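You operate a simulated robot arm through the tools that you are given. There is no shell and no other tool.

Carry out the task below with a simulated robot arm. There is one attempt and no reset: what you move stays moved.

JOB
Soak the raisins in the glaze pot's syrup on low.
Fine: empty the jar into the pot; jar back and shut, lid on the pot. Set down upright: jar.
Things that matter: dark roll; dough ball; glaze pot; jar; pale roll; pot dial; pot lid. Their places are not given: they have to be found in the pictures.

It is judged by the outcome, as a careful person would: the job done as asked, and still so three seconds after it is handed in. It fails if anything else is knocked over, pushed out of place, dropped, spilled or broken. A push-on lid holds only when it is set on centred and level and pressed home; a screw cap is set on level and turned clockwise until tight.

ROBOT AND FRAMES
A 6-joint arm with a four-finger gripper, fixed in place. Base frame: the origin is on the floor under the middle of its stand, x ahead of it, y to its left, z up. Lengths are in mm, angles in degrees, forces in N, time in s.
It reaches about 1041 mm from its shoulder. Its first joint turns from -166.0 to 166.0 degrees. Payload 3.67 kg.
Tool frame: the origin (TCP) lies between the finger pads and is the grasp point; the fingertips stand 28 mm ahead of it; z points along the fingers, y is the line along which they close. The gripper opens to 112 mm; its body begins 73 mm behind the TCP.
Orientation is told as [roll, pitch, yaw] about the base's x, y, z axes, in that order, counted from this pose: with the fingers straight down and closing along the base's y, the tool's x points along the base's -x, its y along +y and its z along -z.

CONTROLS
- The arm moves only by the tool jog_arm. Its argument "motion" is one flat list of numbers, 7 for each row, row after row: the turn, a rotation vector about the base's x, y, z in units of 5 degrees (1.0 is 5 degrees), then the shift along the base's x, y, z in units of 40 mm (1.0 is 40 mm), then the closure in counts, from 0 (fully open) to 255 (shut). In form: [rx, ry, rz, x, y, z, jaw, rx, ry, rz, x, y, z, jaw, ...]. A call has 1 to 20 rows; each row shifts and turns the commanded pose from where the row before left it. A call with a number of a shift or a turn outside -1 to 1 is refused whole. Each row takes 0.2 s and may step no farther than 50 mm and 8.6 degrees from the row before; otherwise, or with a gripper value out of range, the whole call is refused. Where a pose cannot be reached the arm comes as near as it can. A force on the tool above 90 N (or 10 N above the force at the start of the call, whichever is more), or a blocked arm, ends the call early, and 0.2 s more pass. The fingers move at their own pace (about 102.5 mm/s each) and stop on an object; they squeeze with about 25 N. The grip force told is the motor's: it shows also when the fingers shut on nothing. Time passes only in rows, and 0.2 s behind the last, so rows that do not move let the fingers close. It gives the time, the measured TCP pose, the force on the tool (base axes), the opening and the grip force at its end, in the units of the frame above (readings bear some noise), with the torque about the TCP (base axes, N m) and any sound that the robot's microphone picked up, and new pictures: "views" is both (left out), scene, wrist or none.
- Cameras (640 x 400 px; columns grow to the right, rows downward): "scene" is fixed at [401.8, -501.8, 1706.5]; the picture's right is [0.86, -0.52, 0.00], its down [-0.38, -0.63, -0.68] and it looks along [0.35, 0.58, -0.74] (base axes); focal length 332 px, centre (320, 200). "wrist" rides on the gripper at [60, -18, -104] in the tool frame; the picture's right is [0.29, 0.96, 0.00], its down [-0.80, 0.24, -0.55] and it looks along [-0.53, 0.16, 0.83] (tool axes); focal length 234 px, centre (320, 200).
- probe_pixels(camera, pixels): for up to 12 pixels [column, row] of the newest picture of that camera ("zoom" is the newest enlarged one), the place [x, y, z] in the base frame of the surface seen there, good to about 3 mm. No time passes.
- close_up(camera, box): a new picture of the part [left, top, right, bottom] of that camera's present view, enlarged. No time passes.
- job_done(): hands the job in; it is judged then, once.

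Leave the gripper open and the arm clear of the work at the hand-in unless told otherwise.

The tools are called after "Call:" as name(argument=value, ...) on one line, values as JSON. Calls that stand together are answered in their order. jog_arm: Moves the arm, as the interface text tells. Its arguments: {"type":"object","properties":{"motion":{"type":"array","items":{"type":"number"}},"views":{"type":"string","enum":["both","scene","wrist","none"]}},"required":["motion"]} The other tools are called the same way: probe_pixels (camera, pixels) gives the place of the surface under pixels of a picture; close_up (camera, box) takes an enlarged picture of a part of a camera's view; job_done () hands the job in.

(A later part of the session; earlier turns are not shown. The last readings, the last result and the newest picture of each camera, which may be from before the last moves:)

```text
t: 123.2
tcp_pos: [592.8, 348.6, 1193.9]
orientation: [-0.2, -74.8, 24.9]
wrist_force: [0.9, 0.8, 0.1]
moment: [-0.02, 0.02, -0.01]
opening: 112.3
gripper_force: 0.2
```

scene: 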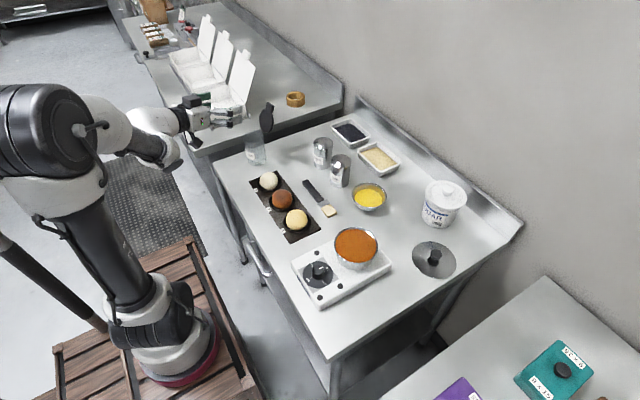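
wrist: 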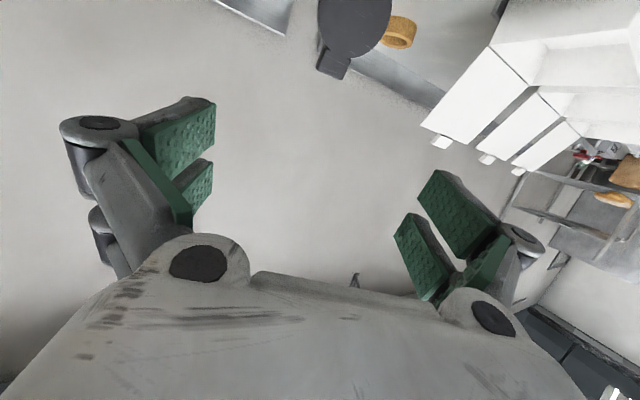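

Good: branch as in the first grasp, azimuth 25°, pitch 15° below horizontal. Descend to the pre-grasp point (599, 380, 997).

Call:
jog_arm(motion=[0, 0, 0, 0.026, 0.132, -0.82, 0, 0, 0, 0, 0.026, 0.132, -0.82, 0, 0, 0, 0, 0.026, 0.132, -0.82, 0, 0, 0, 0, 0.026, 0.132, -0.82, 0, 0, 0, 0, 0.026, 0.132, -0.82, 0, 0, 0, 0, 0.026, 0.132, -0.82, 0], views="both")

Call:
probe_pixels(camera="wrist", pixels=[[320, 70], [335, 75], [350, 80], [365, 85], [340, 40], [355, 45], [325, 40], [345, 100], [270, 180], [290, 160], [310, 190], [280, 210]])

```text
t: 124.6
tcp_pos: [600.5, 380.6, 998.5]
orientation: [-0.3, -74.7, 25.0]
wrist_force: [-0.4, 0.0, 0.0]
moment: [-0.03, 0.0, 0.03]
opening: 111.8
gripper_force: 0.1
```

scene: 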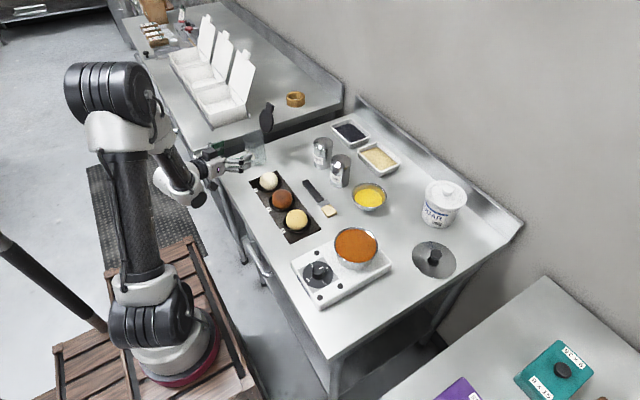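
wrist: 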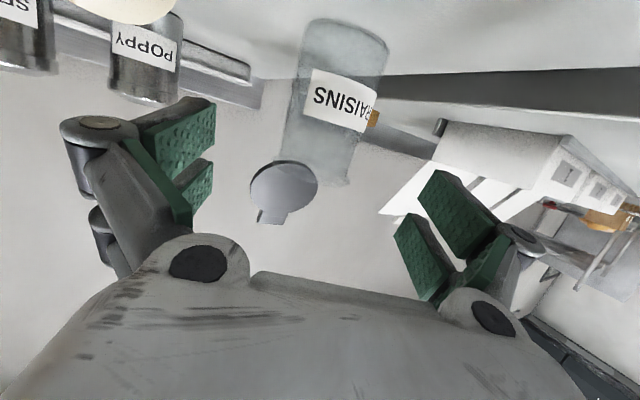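

```text
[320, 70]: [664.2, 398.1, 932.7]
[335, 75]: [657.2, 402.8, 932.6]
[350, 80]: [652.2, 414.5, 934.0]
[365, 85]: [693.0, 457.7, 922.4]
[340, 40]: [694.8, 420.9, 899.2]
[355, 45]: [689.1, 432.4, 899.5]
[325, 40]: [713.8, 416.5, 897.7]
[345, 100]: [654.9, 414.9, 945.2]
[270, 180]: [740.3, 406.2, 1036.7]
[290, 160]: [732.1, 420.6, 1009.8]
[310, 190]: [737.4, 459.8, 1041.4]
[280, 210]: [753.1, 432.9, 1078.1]
```

The jar is centred on the tool axis again. I advance the last ~100 mm to straddle it, TCP at (691, 423, 970).

Call:
jog_arm(motion=[0, 0, 0, 0.45, 0.212, -0.142, 0, 0, 0, 0, 0.45, 0.212, -0.142, 0, 0, 0, 0, 0.45, 0.212, -0.142, 0, 0, 0, 0, 0.45, 0.212, -0.142, 0, 0, 0, 0, 0.45, 0.212, -0.142, 0, 0, 0, 0, 0, 0, 0, 0], views="both")

```text
t: 126.0
tcp_pos: [692.8, 422.9, 967.2]
orientation: [-0.2, -74.7, 25.0]
wrist_force: [-0.4, 0.9, 0.6]
moment: [0.01, 0.02, 0.03]
opening: 111.9
gripper_force: 0.1
```

scene: 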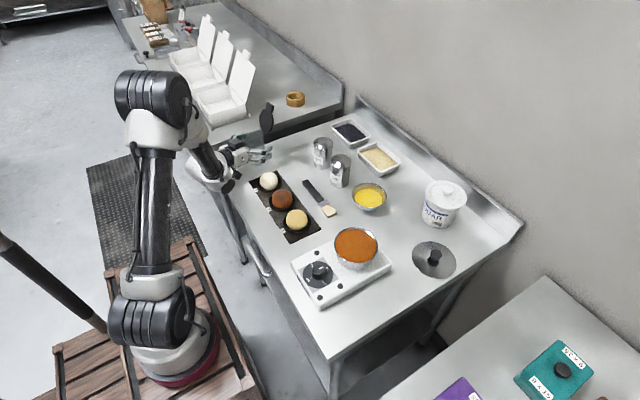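
wrist: 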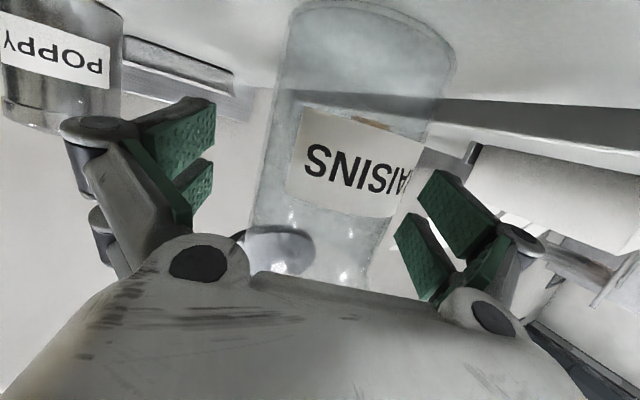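

The jar is straddled. Close the fingers on it.

Call:
jog_arm(motion=[0, 0, 0, 0, 0, 0, 255, 0, 0, 0, 0, 0, 0, 255, 0, 0, 0, 0, 0, 0, 255, 0, 0, 0, 0, 0, 0, 255], views="wrist")

```text
t: 127.0
tcp_pos: [693.4, 423.8, 968.5]
orientation: [-0.2, -74.8, 25.0]
wrist_force: [-0.8, 0.5, 2.3]
moment: [-0.06, -0.05, -0.02]
opening: 69.2
gripper_force: 24.9
```

wrist: 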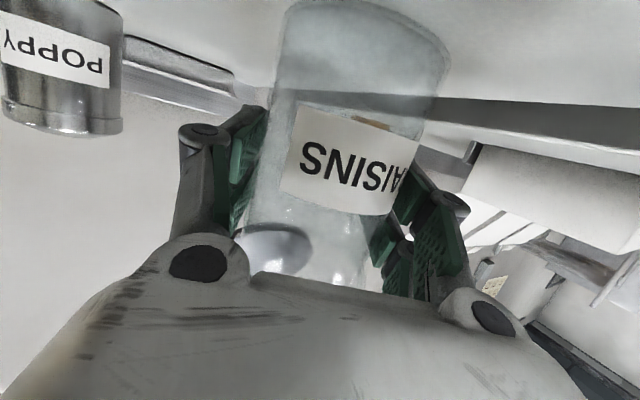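

Gripped (69 mm, 25 N). Lift 165 mm.

Call:
jog_arm(motion=[0, 0, 0, 0, 0, 0.3, 255, 0, 0, 0, 0, 0, 0.5, 255, 0, 0, 0, 0, 0, 0.6, 255, 0, 0, 0, 0, 0, 0.7, 255, 0, 0, 0, 0.2, 0.1, 0.7, 255, 0, 0, 0, 0.3, 0.15, 0.7, 255, 0, 0, 0, 0.3, 0.15, 0.6, 255, 0, 0, 0, 0.3, 0.15, 0.2, 255], views="both")

```text
t: 128.8
tcp_pos: [735.9, 445.1, 1140.9]
orientation: [-0.3, -74.7, 25.2]
wrist_force: [1.0, 0.7, -1.8]
moment: [0.0, 0.02, -0.05]
opening: 69.1
gripper_force: 25.3
```

scene: 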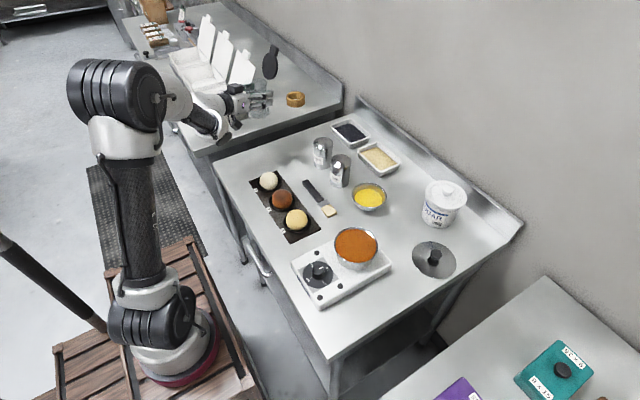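
wrist: 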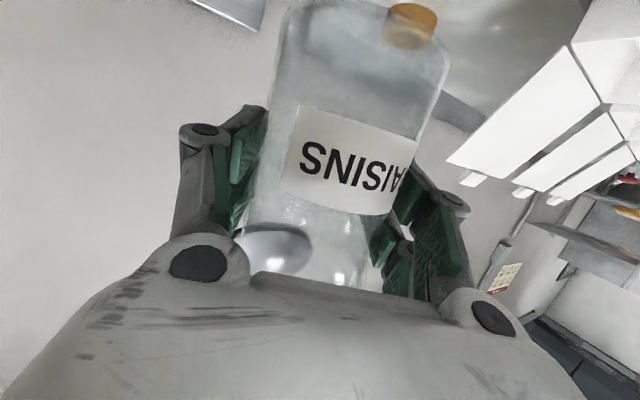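

Now I roll the jar about the tool axis, first 80° (mouth turning towards −y), well above everything.

Call:
jog_arm(motion=[0.875, 0.408, -0.259, 0, 0, 0, 255, 0.875, 0.408, -0.259, 0, 0, 0, 255, 0.875, 0.408, -0.259, 0, 0, 0, 255, 0.875, 0.408, -0.259, 0, 0, 0, 255, 0.875, 0.408, -0.259, 0, 0, 0, 255, 0.875, 0.408, -0.259, 0, 0, 0, 255, 0.875, 0.408, -0.259, 0, 0, 0, 255, 0.875, 0.408, -0.259, 0, 0, 0, 255, 0.875, 0.408, -0.259, 0, 0, 0, 255, 0.875, 0.408, -0.259, 0, 0, 0, 255, 0.875, 0.408, -0.259, 0, 0, 0, 255, 0.875, 0.408, -0.259, 0, 0, 0, 255, 0.875, 0.408, -0.259, 0, 0, 0, 255, 0.875, 0.408, -0.259, 0, 0, 0, 255, 0.875, 0.408, -0.259, 0, 0, 0, 255, 0.875, 0.408, -0.259, 0, 0, 0, 255], views="scene")

```text
t: 132.2
tcp_pos: [754.0, 567.3, 1357.8]
orientation: [74.0, -9.8, -62.1]
wrist_force: [0.9, 0.5, -2.0]
moment: [0.01, 0.05, -0.02]
opening: 68.9
gripper_force: 25.1
out of reach, approached as far as the arm can: row 5, 6, 7, 8, 9, 10, 11, 12, 13, 14, 15, 16
```

scene: 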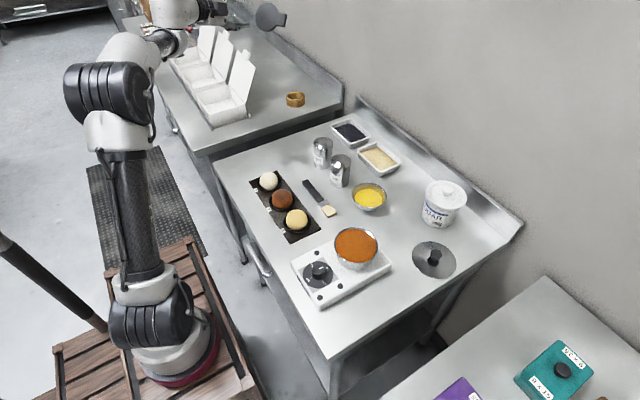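

The roll is limited in this wrist posture: the arm drifted up to (754, 567, 1358) to reach it, still holding the jar safely. I roll back −80° straight away.

Call:
jog_arm(motion=[-0.875, -0.408, 0.259, 0, 0, 0, 255, -0.875, -0.408, 0.259, 0, 0, 0, 255, -0.875, -0.408, 0.259, 0, 0, 0, 255, -0.875, -0.408, 0.259, 0, 0, 0, 255, -0.875, -0.408, 0.259, 0, 0, 0, 255, -0.875, -0.408, 0.259, 0, 0, 0, 255, -0.875, -0.408, 0.259, 0, 0, 0, 255, -0.875, -0.408, 0.259, 0, 0, 0, 255, -0.875, -0.408, 0.259, 0, 0, 0, 255, -0.875, -0.408, 0.259, 0, 0, 0, 255, -0.875, -0.408, 0.259, 0, 0, 0, 255, -0.875, -0.408, 0.259, 0, 0, 0, 255, -0.875, -0.408, 0.259, 0, 0, 0, 255, -0.875, -0.408, 0.259, 0, 0, 0, 255, -0.875, -0.408, 0.259, 0, 0, 0, 255, -0.875, -0.408, 0.259, 0, 0, 0, 255], views="both")

```text
t: 135.6
tcp_pos: [754.8, 566.4, 1358.2]
orientation: [-0.5, -74.7, 25.3]
wrist_force: [0.2, 0.3, -1.0]
moment: [-0.03, -0.03, 0.01]
opening: 69.1
gripper_force: 24.7
```

scene: 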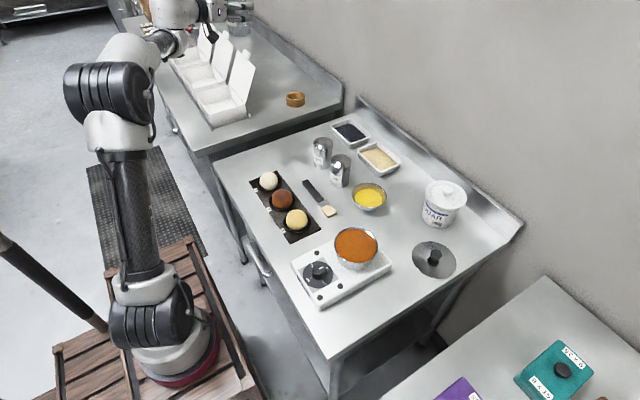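
wrist: 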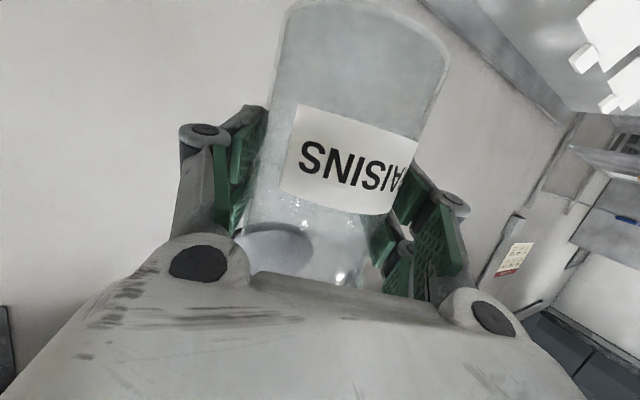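

Upright again. This posture allows only the other roll direction, so I'll put the jar back on its original spot first and re-grip it from a different azimuth. Moving back over (702, 418).

Call:
jog_arm(motion=[0, 0, 0, -0.3, -0.9, 0, 255, 0, 0, 0, -0.3, -0.9, 0, 255, 0, 0, -1, -0.3, -0.9, 0, 255, 0, 0, -1, -0.3, -0.9, 0, 255, 0, 0, -0.2, -0.1, -0.1, -0.8, 255, 0, 0, 0, 0, 0, -0.9, 255, 0, 0, 0, 0, 0, -0.9, 255, 0, 0, 0, 0, 0, -0.9, 255, 0, 0, 0, 0, 0, -0.9, 255, 0, 0, 0, 0, 0, -0.9, 255], views="both")

```text
t: 137.8
tcp_pos: [706.0, 421.0, 1146.1]
orientation: [0.0, -74.8, 13.8]
wrist_force: [0.0, 0.6, -1.2]
moment: [-0.03, 0.06, 0.01]
opening: 68.9
gripper_force: 24.4
```

scene: 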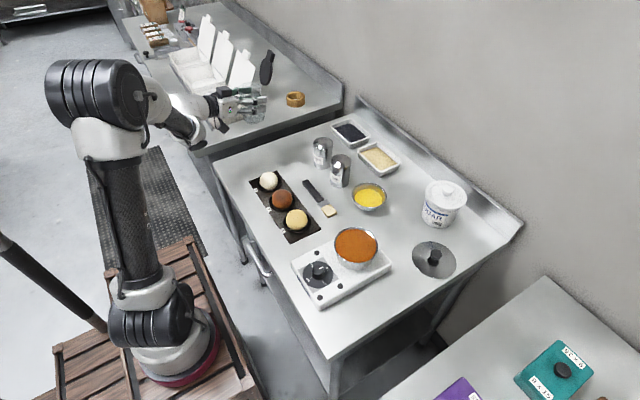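
wrist: 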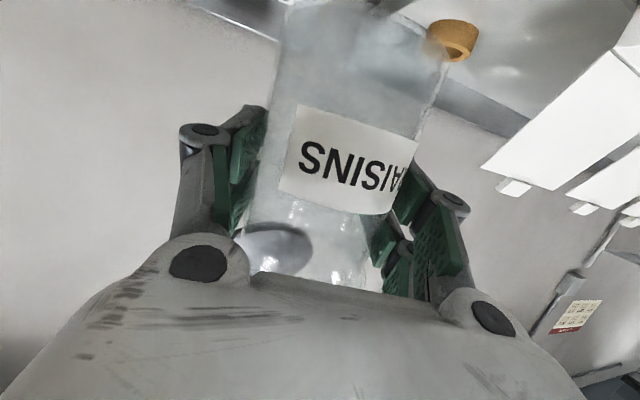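

Held upright over its place. Negative roll should be available here. I'll roll the jar −100° first at this height (lid and jar sweep stays above z≈1000), and watch that the position holds.

Call:
jog_arm(motion=[-0.937, -0.234, 0.259, 0, 0, 0, 255, -0.937, -0.234, 0.259, 0, 0, 0, 255, -0.937, -0.234, 0.259, 0, 0, 0, 255, -0.937, -0.234, 0.259, 0, 0, 0, 255, -0.937, -0.234, 0.259, 0, 0, 0, 255, -0.937, -0.234, 0.259, 0, 0, 0, 255], views="none")

Call:
jog_arm(motion=[-0.937, -0.234, 0.259, 0, 0, 0, 255, -0.937, -0.234, 0.259, 0, 0, 0, 255, -0.937, -0.234, 0.259, 0, 0, 0, 255, -0.937, -0.234, 0.259, 0, 0, 0, 255, -0.937, -0.234, 0.259, 0, 0, 0, 255, -0.937, -0.234, 0.259, 0, 0, 0, 255, -0.937, -0.234, 0.259, 0, 0, 0, 255, -0.937, -0.234, 0.259, 0, 0, 0, 255, -0.937, -0.234, 0.259, 0, 0, 0, 255, -0.937, -0.234, 0.259, 0, 0, 0, 255, -0.937, -0.234, 0.259, 0, 0, 0, 255, -0.937, -0.234, 0.259, 0, 0, 0, 255, -0.937, -0.234, 0.259, 0, 0, 0, 255, -0.937, -0.234, 0.259, 0, 0, 0, 255], views="both")

```text
t: 139.2
tcp_pos: [703.4, 419.9, 1146.4]
orientation: [-61.7, -56.5, 79.6]
wrist_force: [0.8, -0.3, -1.1]
moment: [0.04, 0.01, -0.01]
opening: 69.1
gripper_force: 24.9
```

```text
t: 142.2
tcp_pos: [702.7, 419.6, 1144.7]
orientation: [-75.1, 9.9, 106.4]
wrist_force: [0.4, -0.6, -1.4]
moment: [0.0, 0.01, -0.01]
opening: 68.9
gripper_force: 24.7
```

scene: 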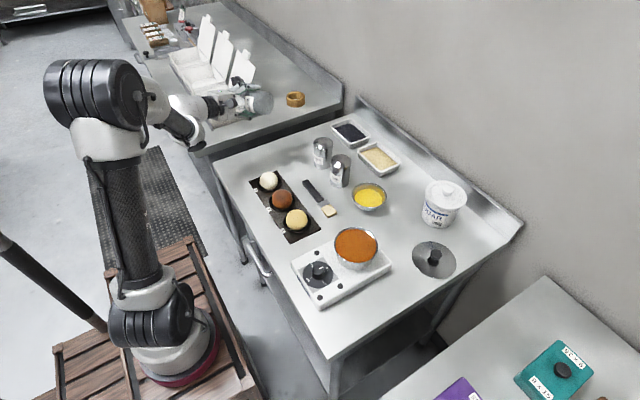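
wrist: 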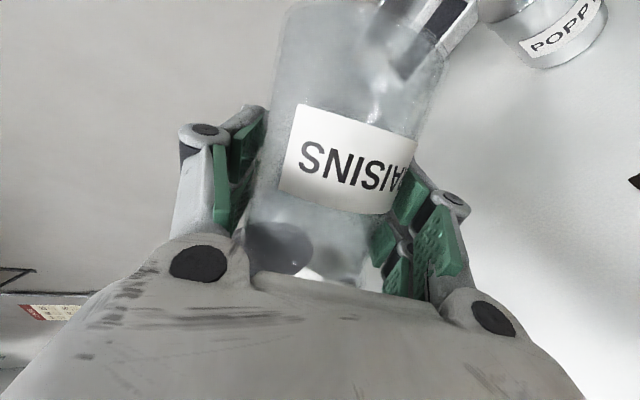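

The roll works in this direction with position held. Continue −80° to have the jar fully upside-down (lid hanging), still high above the table.

Call:
jog_arm(motion=[-0.937, -0.234, 0.259, 0, 0, 0, 255, -0.937, -0.234, 0.259, 0, 0, 0, 255, -0.937, -0.234, 0.259, 0, 0, 0, 255, -0.937, -0.234, 0.259, 0, 0, 0, 255, -0.937, -0.234, 0.259, 0, 0, 0, 255, -0.937, -0.234, 0.259, 0, 0, 0, 255, -0.937, -0.234, 0.259, 0, 0, 0, 255, -0.937, -0.234, 0.259, 0, 0, 0, 255, -0.937, -0.234, 0.259, 0, 0, 0, 255, -0.937, -0.234, 0.259, 0, 0, 0, 255, -0.937, -0.234, 0.259, 0, 0, 0, 255, -0.937, -0.234, 0.259, 0, 0, 0, 255, -0.937, -0.234, 0.259, 0, 0, 0, 255, -0.937, -0.234, 0.259, 0, 0, 0, 255, -0.937, -0.234, 0.259, 0, 0, 0, 255, -0.937, -0.234, 0.259, 0, 0, 0, 255], views="both")

Call:
close_up(camera="scene", box=[180, 60, 310, 190])

```text
t: 145.6
tcp_pos: [701.7, 418.1, 1146.4]
orientation: [0.6, 75.5, -165.2]
wrist_force: [-0.6, -0.1, -2.0]
moment: [0.02, 0.03, -0.01]
opening: 69.1
gripper_force: 24.8
```

scene: 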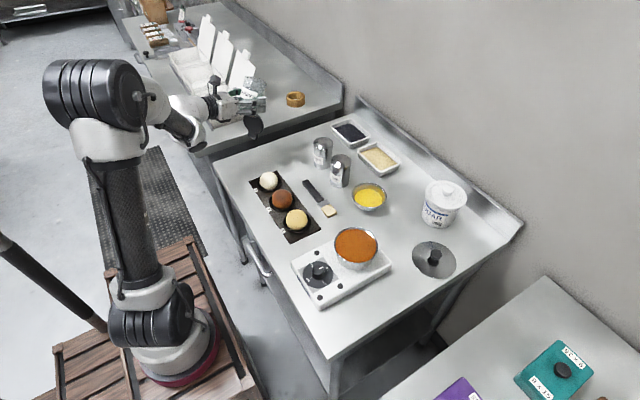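
wrist: 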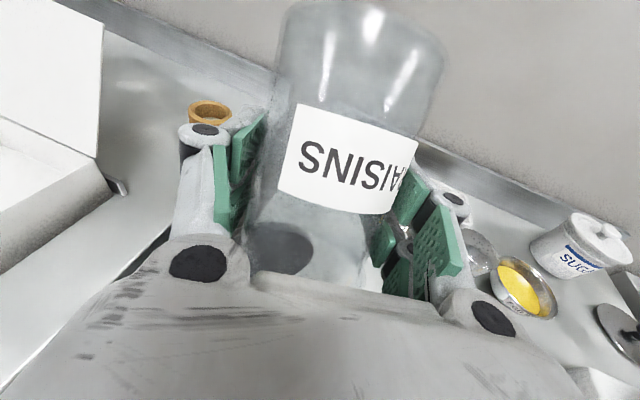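

```text
3.08 times, centred on (245, 125) of scene
```

zoom: 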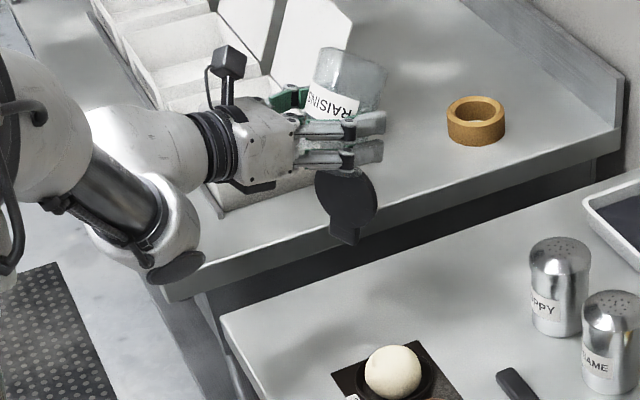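

The jar is upside down with the lid hanging below, outer face towards the robot. I pitch the tool 25° further down (to 40°) so the table will push the lid in the closing direction.

Call:
jog_arm(motion=[-0.242, 0.97, 0, 0.1, 0, 0, 255, -0.242, 0.97, 0, 0.1, 0, 0, 255, -0.242, 0.97, 0, 0.1, 0, 0, 255, -0.242, 0.97, 0, 0.1, 0, 0, 255, -0.242, 0.97, 0, 0.1, 0, 0, 255], views="scene")

Call:
close_up(camera="scene", box=[200, 60, 310, 170])

```text
t: 146.8
tcp_pos: [722.2, 418.9, 1145.7]
orientation: [-0.1, 50.3, -165.8]
wrist_force: [0.4, 0.5, -1.6]
moment: [-0.01, -0.04, -0.01]
opening: 68.8
gripper_force: 24.6
```

scene: 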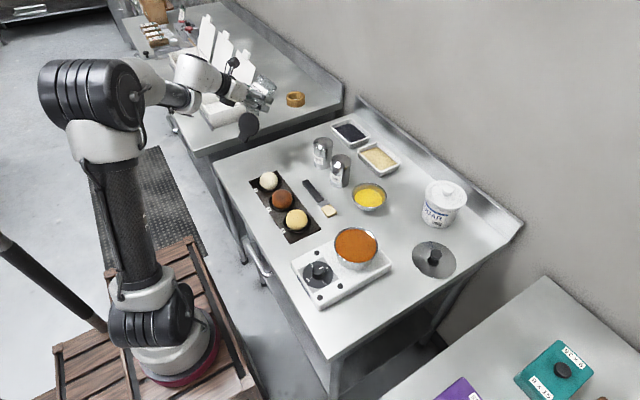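

```text
3.64 times, centred on (255, 115) of scene
```

zoom: 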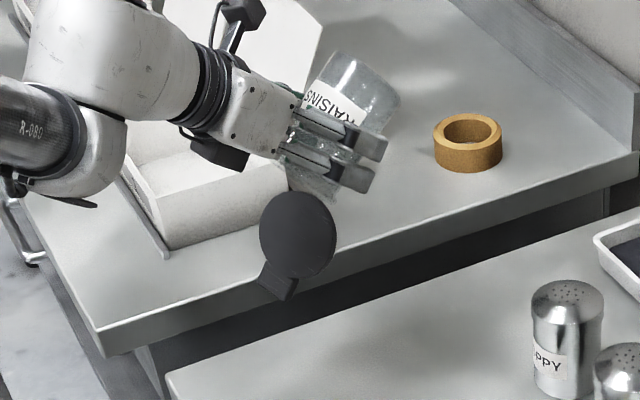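

Pitch is 40° now. I probe the hanging lid to know the height of its tip and its orientation before lowering.

Call:
probe_pixels(camera="zoom", pixels=[[265, 235], [330, 235], [300, 200], [295, 235], [300, 270], [278, 275], [275, 292], [290, 290], [265, 265], [320, 180], [350, 60], [395, 90]])

```text
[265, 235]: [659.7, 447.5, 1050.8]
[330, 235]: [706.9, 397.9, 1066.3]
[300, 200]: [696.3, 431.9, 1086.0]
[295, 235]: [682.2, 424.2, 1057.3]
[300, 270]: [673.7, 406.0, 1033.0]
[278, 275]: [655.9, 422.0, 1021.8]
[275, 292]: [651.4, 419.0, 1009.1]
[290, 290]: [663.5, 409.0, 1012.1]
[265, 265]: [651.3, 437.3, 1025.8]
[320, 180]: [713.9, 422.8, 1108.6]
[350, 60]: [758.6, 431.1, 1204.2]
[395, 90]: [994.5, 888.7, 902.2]
```

The measured lid tip is at about (655, 417, 1007), exactly as predicted, 141 mm below and 67 mm behind the TCP. I lower 88 mm first, leaving about 15 mm before the tip touches the table.

Call:
jog_arm(motion=[0, 0, 0, 0, 0, -0.6, 255, 0, 0, 0, 0, 0, -0.6, 255, 0, 0, 0, 0, 0, -0.6, 255, 0, 0, 0, 0, 0, -0.4, 255], views="scene")

Call:
close_up(camera="scene", box=[200, 80, 310, 190])

```text
t: 147.8
tcp_pos: [722.9, 417.9, 1058.8]
orientation: [0.0, 50.4, -165.8]
wrist_force: [0.2, 1.0, -1.2]
moment: [-0.01, -0.02, -0.03]
opening: 68.9
gripper_force: 24.9
```

scene: 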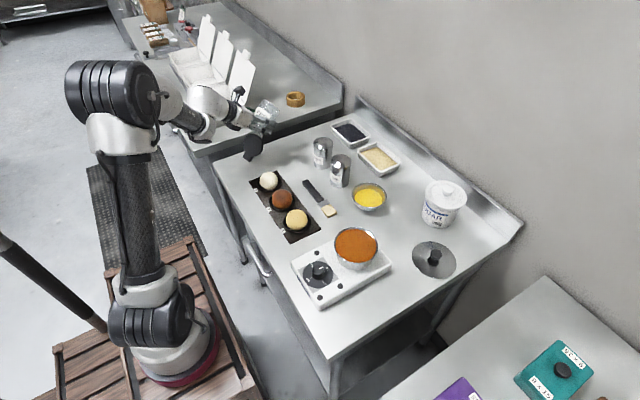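

```text
3.64 times, centred on (255, 135) of scene
```

zoom: 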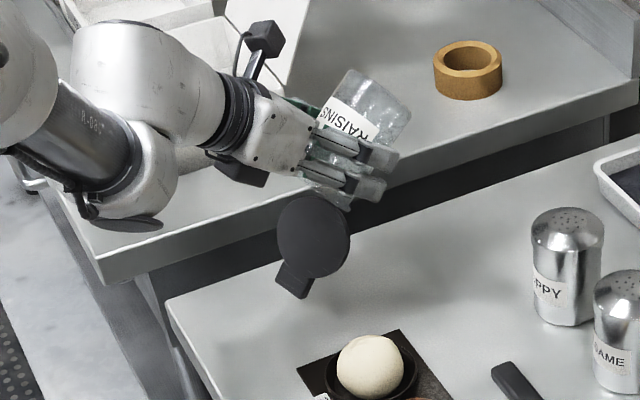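

The tab hangs just above the counter. Now I lower slowly, 5 mm per row, 25 mm in all, to make contact and begin folding; then I check force and picture.

Call:
jog_arm(motion=[0, 0, 0, 0, 0, -0.125, 255, 0, 0, 0, 0, 0, -0.125, 255, 0, 0, 0, 0, 0, -0.125, 255, 0, 0, 0, 0, 0, -0.125, 255, 0, 0, 0, 0, 0, -0.125, 255], views="scene")

Call:
close_up(camera="scene", box=[200, 80, 310, 190])

```text
t: 149.0
tcp_pos: [722.2, 420.1, 1033.3]
orientation: [-0.1, 50.4, -165.9]
wrist_force: [0.5, 0.7, -1.4]
moment: [-0.01, 0.03, 0.01]
opening: 69.1
gripper_force: 25.1
```

scene: 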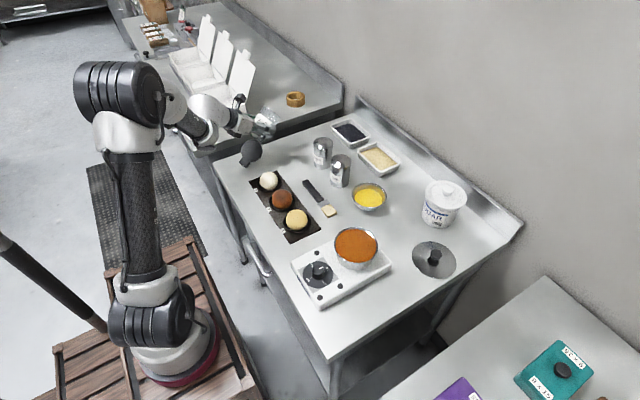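

```text
3.64 times, centred on (255, 135) of scene
```

zoom: 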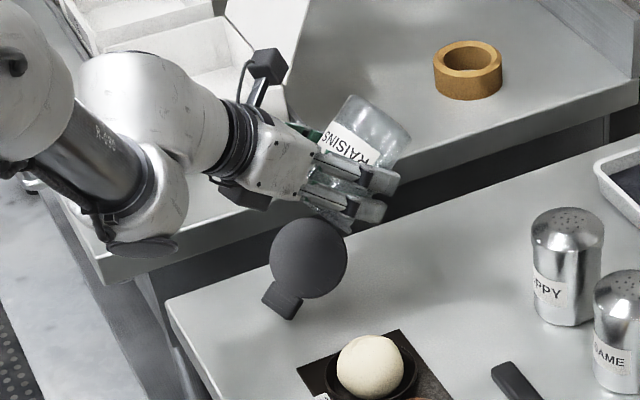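

It's working: the lid has begun folding with almost no force. Before going lower I check how close the wrist housing (zoom (140,245)) is to the tables.

Call:
probe_pixels(camera="zoom", pixels=[[140, 248], [170, 240], [110, 245], [165, 200], [240, 195], [285, 305], [275, 295], [310, 270], [310, 235], [280, 260], [340, 260], [230, 190]])

```text
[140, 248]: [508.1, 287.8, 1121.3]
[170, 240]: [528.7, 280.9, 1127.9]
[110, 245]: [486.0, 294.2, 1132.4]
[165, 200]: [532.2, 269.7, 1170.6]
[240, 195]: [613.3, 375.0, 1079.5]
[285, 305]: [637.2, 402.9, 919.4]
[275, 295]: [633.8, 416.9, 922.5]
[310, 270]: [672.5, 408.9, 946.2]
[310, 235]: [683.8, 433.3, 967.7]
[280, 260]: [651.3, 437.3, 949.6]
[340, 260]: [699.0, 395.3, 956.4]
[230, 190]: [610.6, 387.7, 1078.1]
```

The wrist is over 200 mm clear. The lid has already turned about 16°. Continue down 45 mm in 5 mm rows.

Call:
jog_arm(motion=[0, 0, 0, 0, 0, -0.125, 255, 0, 0, 0, 0, 0, -0.125, 255, 0, 0, 0, 0, 0, -0.125, 255, 0, 0, 0, 0, 0, -0.125, 255, 0, 0, 0, 0, 0, -0.125, 255, 0, 0, 0, 0, 0, -0.125, 255, 0, 0, 0, 0, 0, -0.125, 255, 0, 0, 0, 0, 0, -0.125, 255, 0, 0, 0, 0, 0, -0.125, 255], views="both")

Call:
close_up(camera="scene", box=[200, 80, 310, 190])

```text
t: 151.0
tcp_pos: [723.3, 419.0, 987.4]
orientation: [-0.1, 50.4, -165.7]
wrist_force: [0.1, -0.1, -1.7]
moment: [-0.05, 0.02, -0.01]
opening: 69.0
gripper_force: 24.9
```

scene: 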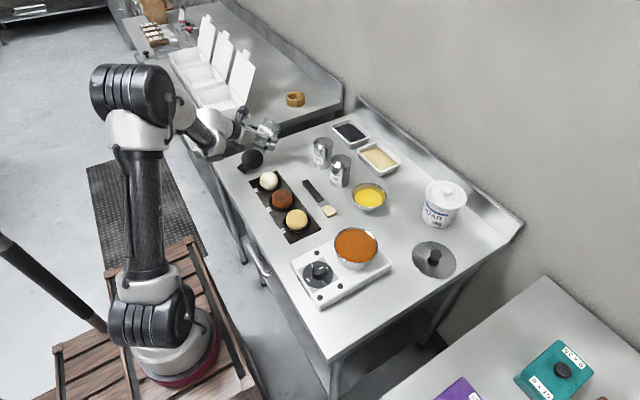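
wrist: 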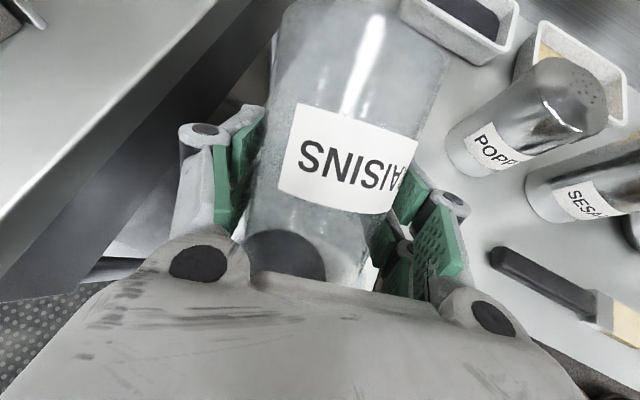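

```text
3.64 times, centred on (255, 135) of scene
```

zoom: 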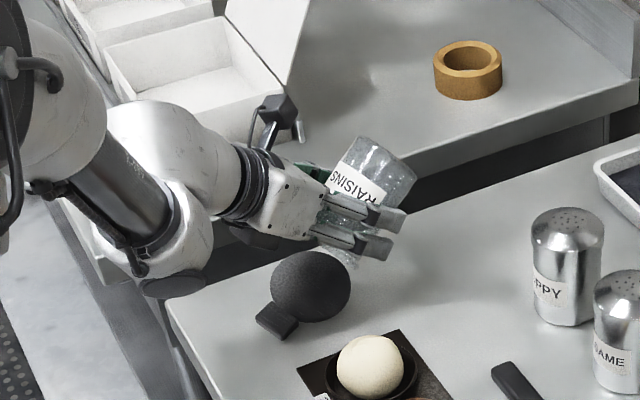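

Lovely: the lid is folding smoothly, force still only the jar's weight. Down another 20 mm in 4 mm rows.

Call:
jog_arm(motion=[0, 0, 0, 0, 0, -0.1, 255, 0, 0, 0, 0, 0, -0.1, 255, 0, 0, 0, 0, 0, -0.1, 255, 0, 0, 0, 0, 0, -0.1, 255, 0, 0, 0, 0, 0, -0.1, 255], views="scene")

Call:
close_up(camera="scene", box=[200, 90, 310, 200])

```text
t: 152.2
tcp_pos: [722.5, 418.1, 969.0]
orientation: [-0.1, 50.4, -165.9]
wrist_force: [-0.4, 0.1, -1.3]
moment: [-0.05, 0.03, -0.01]
opening: 69.1
gripper_force: 25.1
```

scene: 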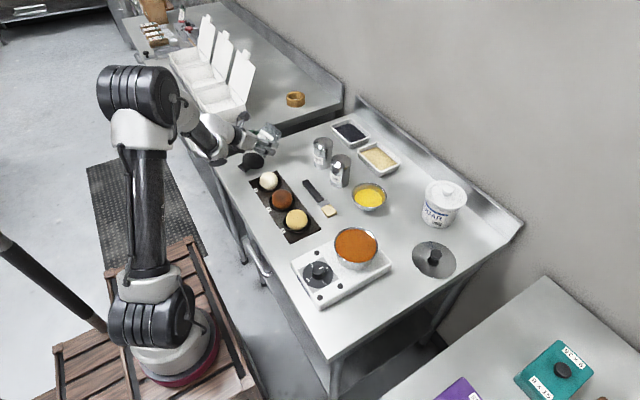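

```text
3.64 times, centred on (255, 145) of scene
```

zoom: 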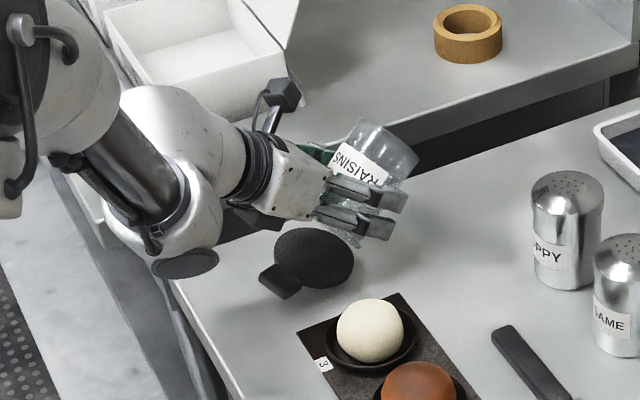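

The lid is almost flat on the table now, about 60° from closed. Next I tip the jar more upright (upside-down) onto the lid by pitching the tool up 20°, moving so the hinge stays in place just above the table.

Call:
jog_arm(motion=[0.242, -0.97, 0, -0.109, -0.027, -0.01, 255, 0.242, -0.97, 0, -0.109, -0.027, -0.02, 255, 0.242, -0.97, 0, -0.109, -0.027, -0.03, 255, 0.242, -0.97, 0, -0.109, -0.027, -0.04, 255], views="both")

Call:
close_up(camera="scene", box=[200, 90, 310, 200])

```text
t: 153.2
tcp_pos: [705.0, 412.6, 963.1]
orientation: [0.2, 70.4, -165.7]
wrist_force: [0.2, 0.5, -0.9]
moment: [-0.01, -0.03, 0.0]
opening: 68.9
gripper_force: 25.2
```

scene: 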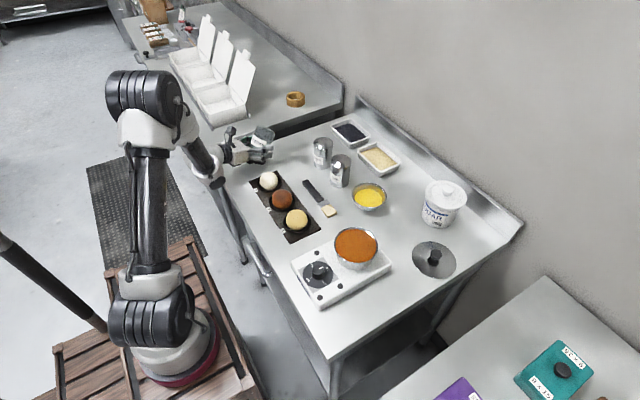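
wrist: 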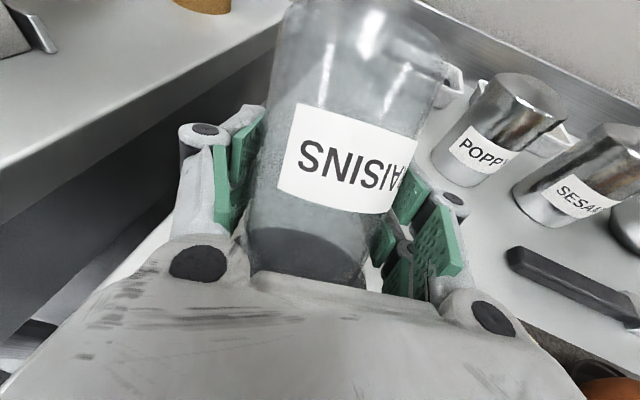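

```text
3.64 times, centred on (255, 145) of scene
```

zoom: 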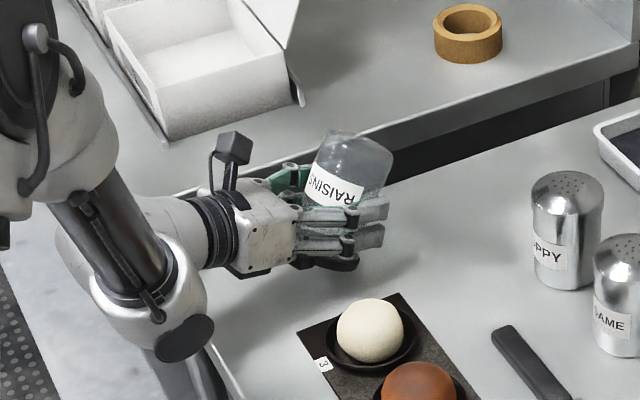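

Folding well, no force build-up. Twelve more degrees of pitch-up, keeping the hinge just above the table.

Call:
jog_arm(motion=[0.242, -0.97, 0, -0.104, -0.026, -0.04, 255, 0.242, -0.97, 0, -0.104, -0.026, -0.04, 255, 0.097, -0.388, 0, -0.042, -0.01, -0.03, 255, 0, 0, 0, 0, 0, 0, 255], views="both")

Call:
close_up(camera="scene", box=[200, 90, 310, 200])

```text
t: 154.2
tcp_pos: [694.0, 413.7, 961.1]
orientation: [-0.3, 82.6, -165.9]
wrist_force: [-1.0, 2.9, 21.2]
moment: [0.13, -0.29, 0.06]
opening: 69.1
gripper_force: 25.3
```

scene: 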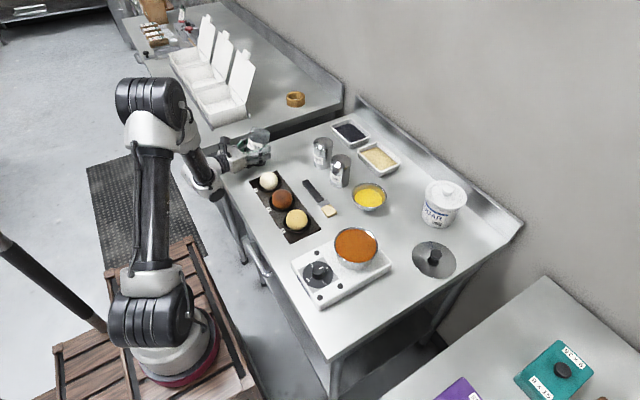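
wrist: 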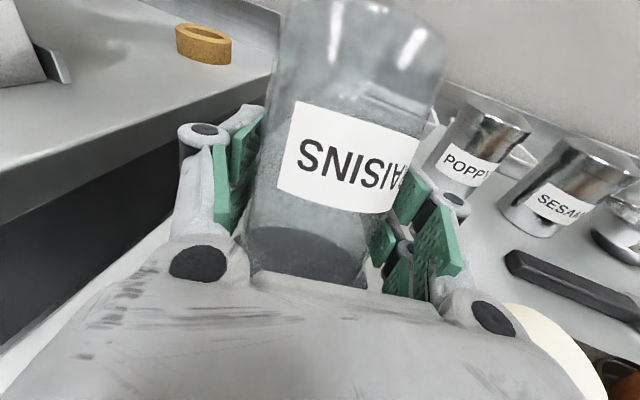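

```text
3.64 times, centred on (255, 145) of scene
```

zoom: 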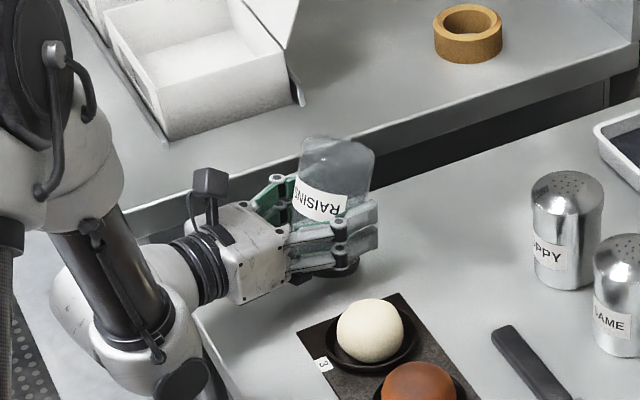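

Now 21 N upward at about 14–17 mm ahead of the TCP: the hinge edge is bearing on the table. So the lid is folded to about 20° from closed. I relieve it and raise 60 mm to see whether the lid keeps this angle.

Call:
jog_arm(motion=[0, 0, 0, 0, 0, 0.1, 255, 0, 0, 0, 0, 0, 0.3, 255, 0, 0, 0, 0, 0, 0.6, 255, 0, 0, 0, 0, 0, 0.6, 255], views="both")

Call:
close_up(camera="scene", box=[200, 80, 310, 190])

```text
t: 155.2
tcp_pos: [695.1, 413.6, 1021.8]
orientation: [0.9, 82.3, -164.8]
wrist_force: [0.3, -0.1, -1.8]
moment: [-0.01, 0.01, 0.0]
opening: 69.1
gripper_force: 24.8
```

scene: 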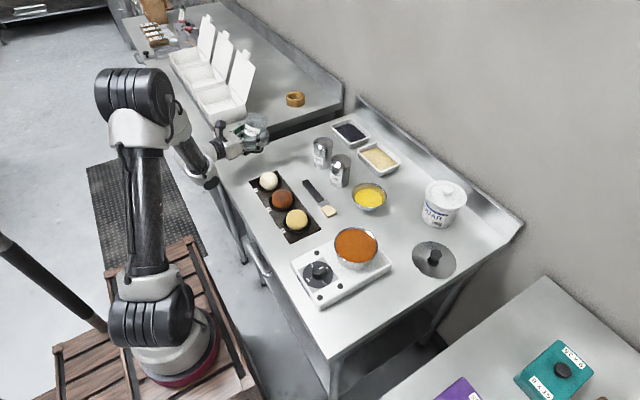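
wrist: 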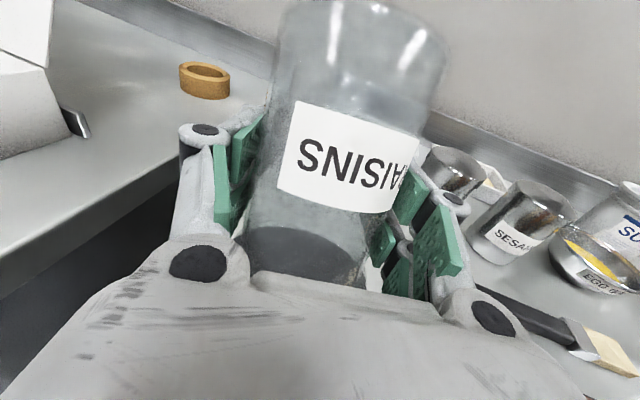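

```text
3.64 times, centred on (255, 135) of scene
```

zoom: 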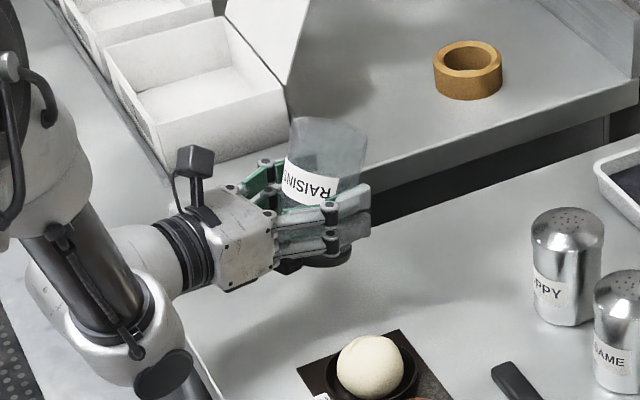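

The lid holds its nearly shut position under the jar. I rise to z≈1145 and roll the jar back upright (+180°).

Call:
jog_arm(motion=[0, 0, 0, 0, 0, 0.8, 255, 0, 0, 0, 0, 0, 0.8, 255, 0, 0, 0, 0, 0, 0.8, 255, 0, 0, 0, 0, 0, 0.7, 255, 0.962, 0.24, -0.132, 0, 0, 0, 255, 0.962, 0.24, -0.132, 0, 0, 0, 255, 0.962, 0.24, -0.132, 0, 0, 0, 255, 0.962, 0.24, -0.132, 0, 0, 0, 255, 0.962, 0.24, -0.132, 0, 0, 0, 255, 0.962, 0.24, -0.132, 0, 0, 0, 255, 0.962, 0.24, -0.132, 0, 0, 0, 255, 0.962, 0.24, -0.132, 0, 0, 0, 255, 0.962, 0.24, -0.132, 0, 0, 0, 255, 0.962, 0.24, -0.132, 0, 0, 0, 255, 0.962, 0.24, -0.132, 0, 0, 0, 255, 0.962, 0.24, -0.132, 0, 0, 0, 255, 0.962, 0.24, -0.132, 0, 0, 0, 255, 0.962, 0.24, -0.132, 0, 0, 0, 255, 0.962, 0.24, -0.132, 0, 0, 0, 255, 0.962, 0.24, -0.132, 0, 0, 0, 255], views="scene")

Call:
jog_arm(motion=[0.962, 0.24, -0.132, 0, 0, 0, 255, 0.962, 0.24, -0.132, 0, 0, 0, 255, 0.962, 0.24, -0.132, 0, 0, 0, 255, 0.962, 0.24, -0.132, 0, 0, 0, 255, 0.962, 0.24, -0.132, 0, 0, 0, 255, 0.962, 0.24, -0.132, 0, 0, 0, 255, 0.962, 0.24, -0.132, 0, 0, 0, 255, 0.962, 0.24, -0.132, 0, 0, 0, 255, 0.962, 0.24, -0.132, 0, 0, 0, 255, 0.962, 0.24, -0.132, 0, 0, 0, 255, 0.962, 0.24, -0.132, 0, 0, 0, 255, 0.962, 0.24, -0.132, 0, 0, 0, 255], views="scene")

Call:
jog_arm(motion=[0.962, 0.24, -0.132, 0, 0, 0, 255, 0.962, 0.24, -0.132, 0, 0, 0, 255, 0.962, 0.24, -0.132, 0, 0, 0, 255, 0.962, 0.24, -0.132, 0, 0, 0, 255, 0.962, 0.24, -0.132, 0, 0, 0, 255, 0.962, 0.24, -0.132, 0, 0, 0, 255, 0.962, 0.24, -0.132, 0, 0, 0, 255, 0.962, 0.24, -0.132, 0, 0, 0, 255, 0.962, 0.24, -0.132, 0, 0, 0, 255, 0.962, 0.24, -0.132, 0, 0, 0, 255, 0.962, 0.24, -0.132, 0, 0, 0, 255, 0.962, 0.24, -0.132, 0, 0, 0, 255, -0.242, 0.97, 0, 0, 0, 0, 255, -0.116, 0.466, 0, 0, 0, 0, 255], views="both")

Call:
close_up(camera="scene", box=[190, 50, 310, 170])

```text
t: 159.4
tcp_pos: [693.9, 412.7, 1149.0]
orientation: [-82.6, 9.9, 105.3]
wrist_force: [1.2, 0.0, -1.7]
moment: [0.01, 0.01, 0.0]
opening: 68.8
gripper_force: 24.7
```

scene: 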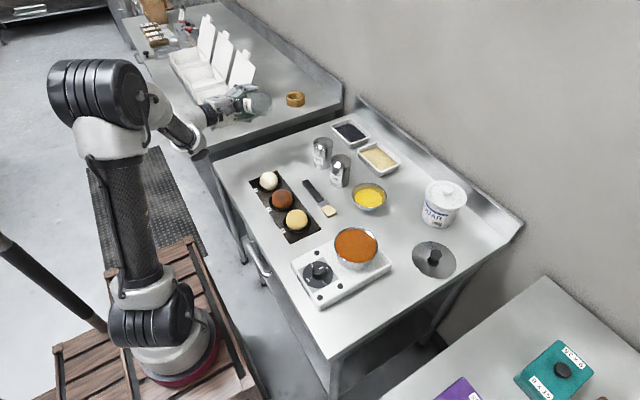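

```text
t: 162.0
tcp_pos: [694.3, 411.8, 1148.2]
orientation: [-78.6, -49.4, 95.1]
wrist_force: [0.2, -0.5, -1.0]
moment: [0.03, -0.01, 0.0]
opening: 69.0
gripper_force: 25.1
```

scene: 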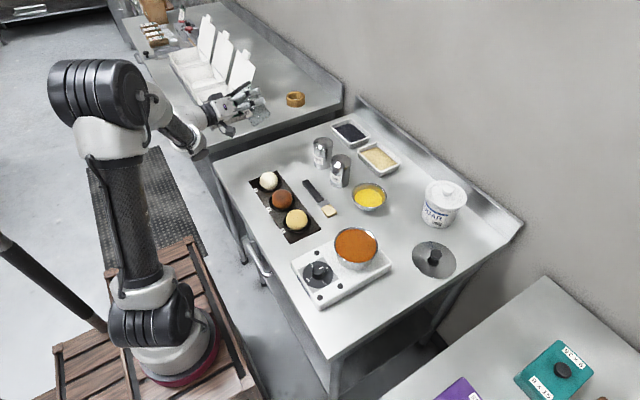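

```text
t: 165.0
tcp_pos: [696.0, 413.2, 1148.2]
orientation: [51.6, -65.2, -40.3]
wrist_force: [0.2, 0.3, -2.4]
moment: [-0.02, -0.03, -0.08]
opening: 69.0
gripper_force: 25.3
```

scene: 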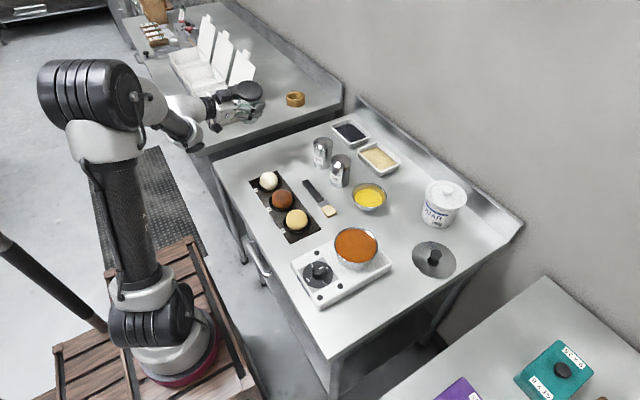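
wrist: 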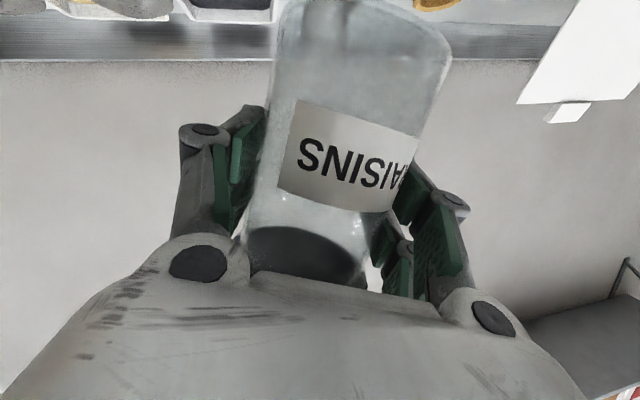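

```text
3.33 times, centred on (250, 110) of scene
```

zoom: 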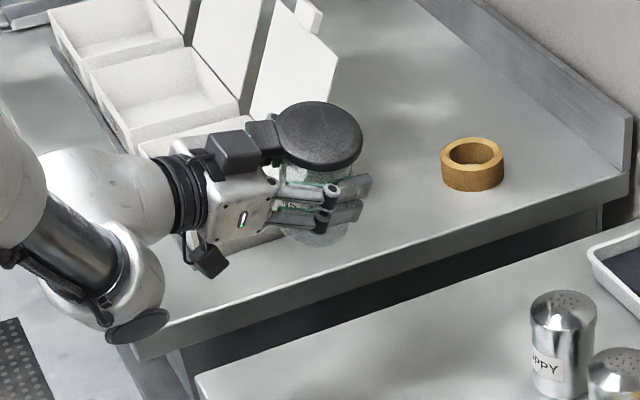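

I over-rolled by 20° (jar tilted a little), easy to fix; the lid looks almost shut on top now. I roll back −20° to level.

Call:
jog_arm(motion=[-0.937, -0.234, 0.259, 0, 0, 0, 255, -0.937, -0.234, 0.259, 0, 0, 0, 255, -0.937, -0.234, 0.259, 0, 0, 0, 255, -0.937, -0.234, 0.259, 0, 0, 0, 255, 0, 0, 0, 0, 0, 0, 255], views="both")

Call:
close_up(camera="scene", box=[210, 60, 290, 140])

```text
t: 166.2
tcp_pos: [695.0, 412.1, 1146.7]
orientation: [-0.6, -75.0, 14.5]
wrist_force: [0.4, -0.4, -1.3]
moment: [-0.02, 0.0, 0.02]
opening: 68.9
gripper_force: 25.0
```

scene: 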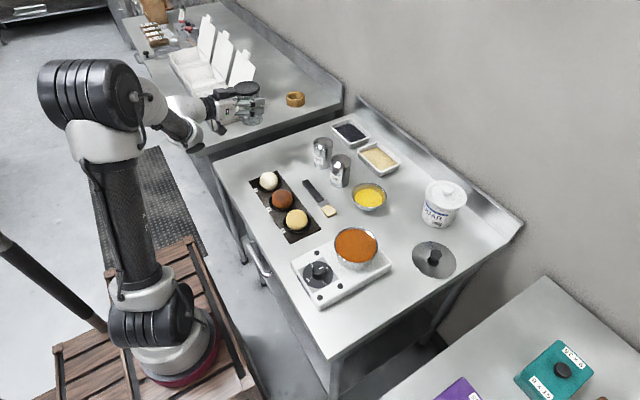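
wrist: 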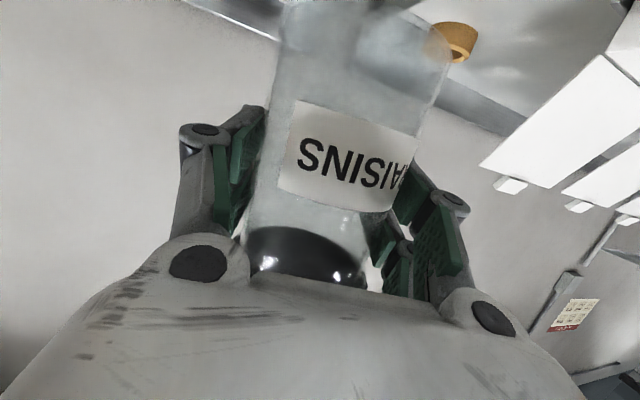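

```text
5.00 times, centred on (250, 100) of scene
```

zoom: 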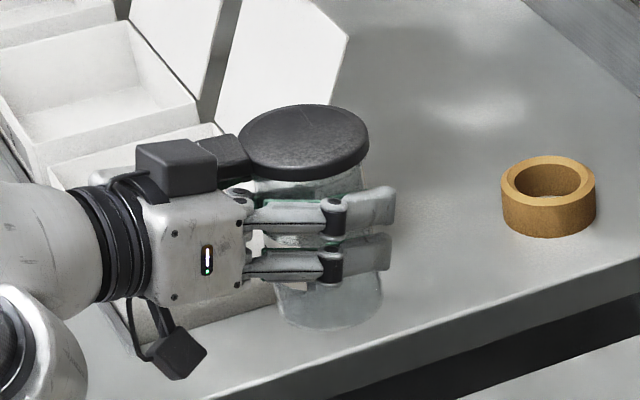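

The jar is upright with the lid lying almost flat on its rim, tab towards the robot. I probe the lid's top for tilt.

Call:
probe_pixels(camera="zoom", pixels=[[300, 140], [250, 145], [360, 140], [300, 110], [310, 170], [225, 152], [215, 145], [340, 120], [270, 160], [175, 150], [320, 290], [340, 320]])

```text
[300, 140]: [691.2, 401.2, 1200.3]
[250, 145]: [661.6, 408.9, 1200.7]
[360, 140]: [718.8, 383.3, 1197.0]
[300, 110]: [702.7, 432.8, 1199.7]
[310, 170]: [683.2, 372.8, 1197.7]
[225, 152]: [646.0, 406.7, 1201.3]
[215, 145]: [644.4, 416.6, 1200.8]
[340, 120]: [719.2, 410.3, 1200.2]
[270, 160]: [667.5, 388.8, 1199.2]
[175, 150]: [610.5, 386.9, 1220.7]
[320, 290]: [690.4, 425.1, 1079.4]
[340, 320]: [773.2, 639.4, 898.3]
```

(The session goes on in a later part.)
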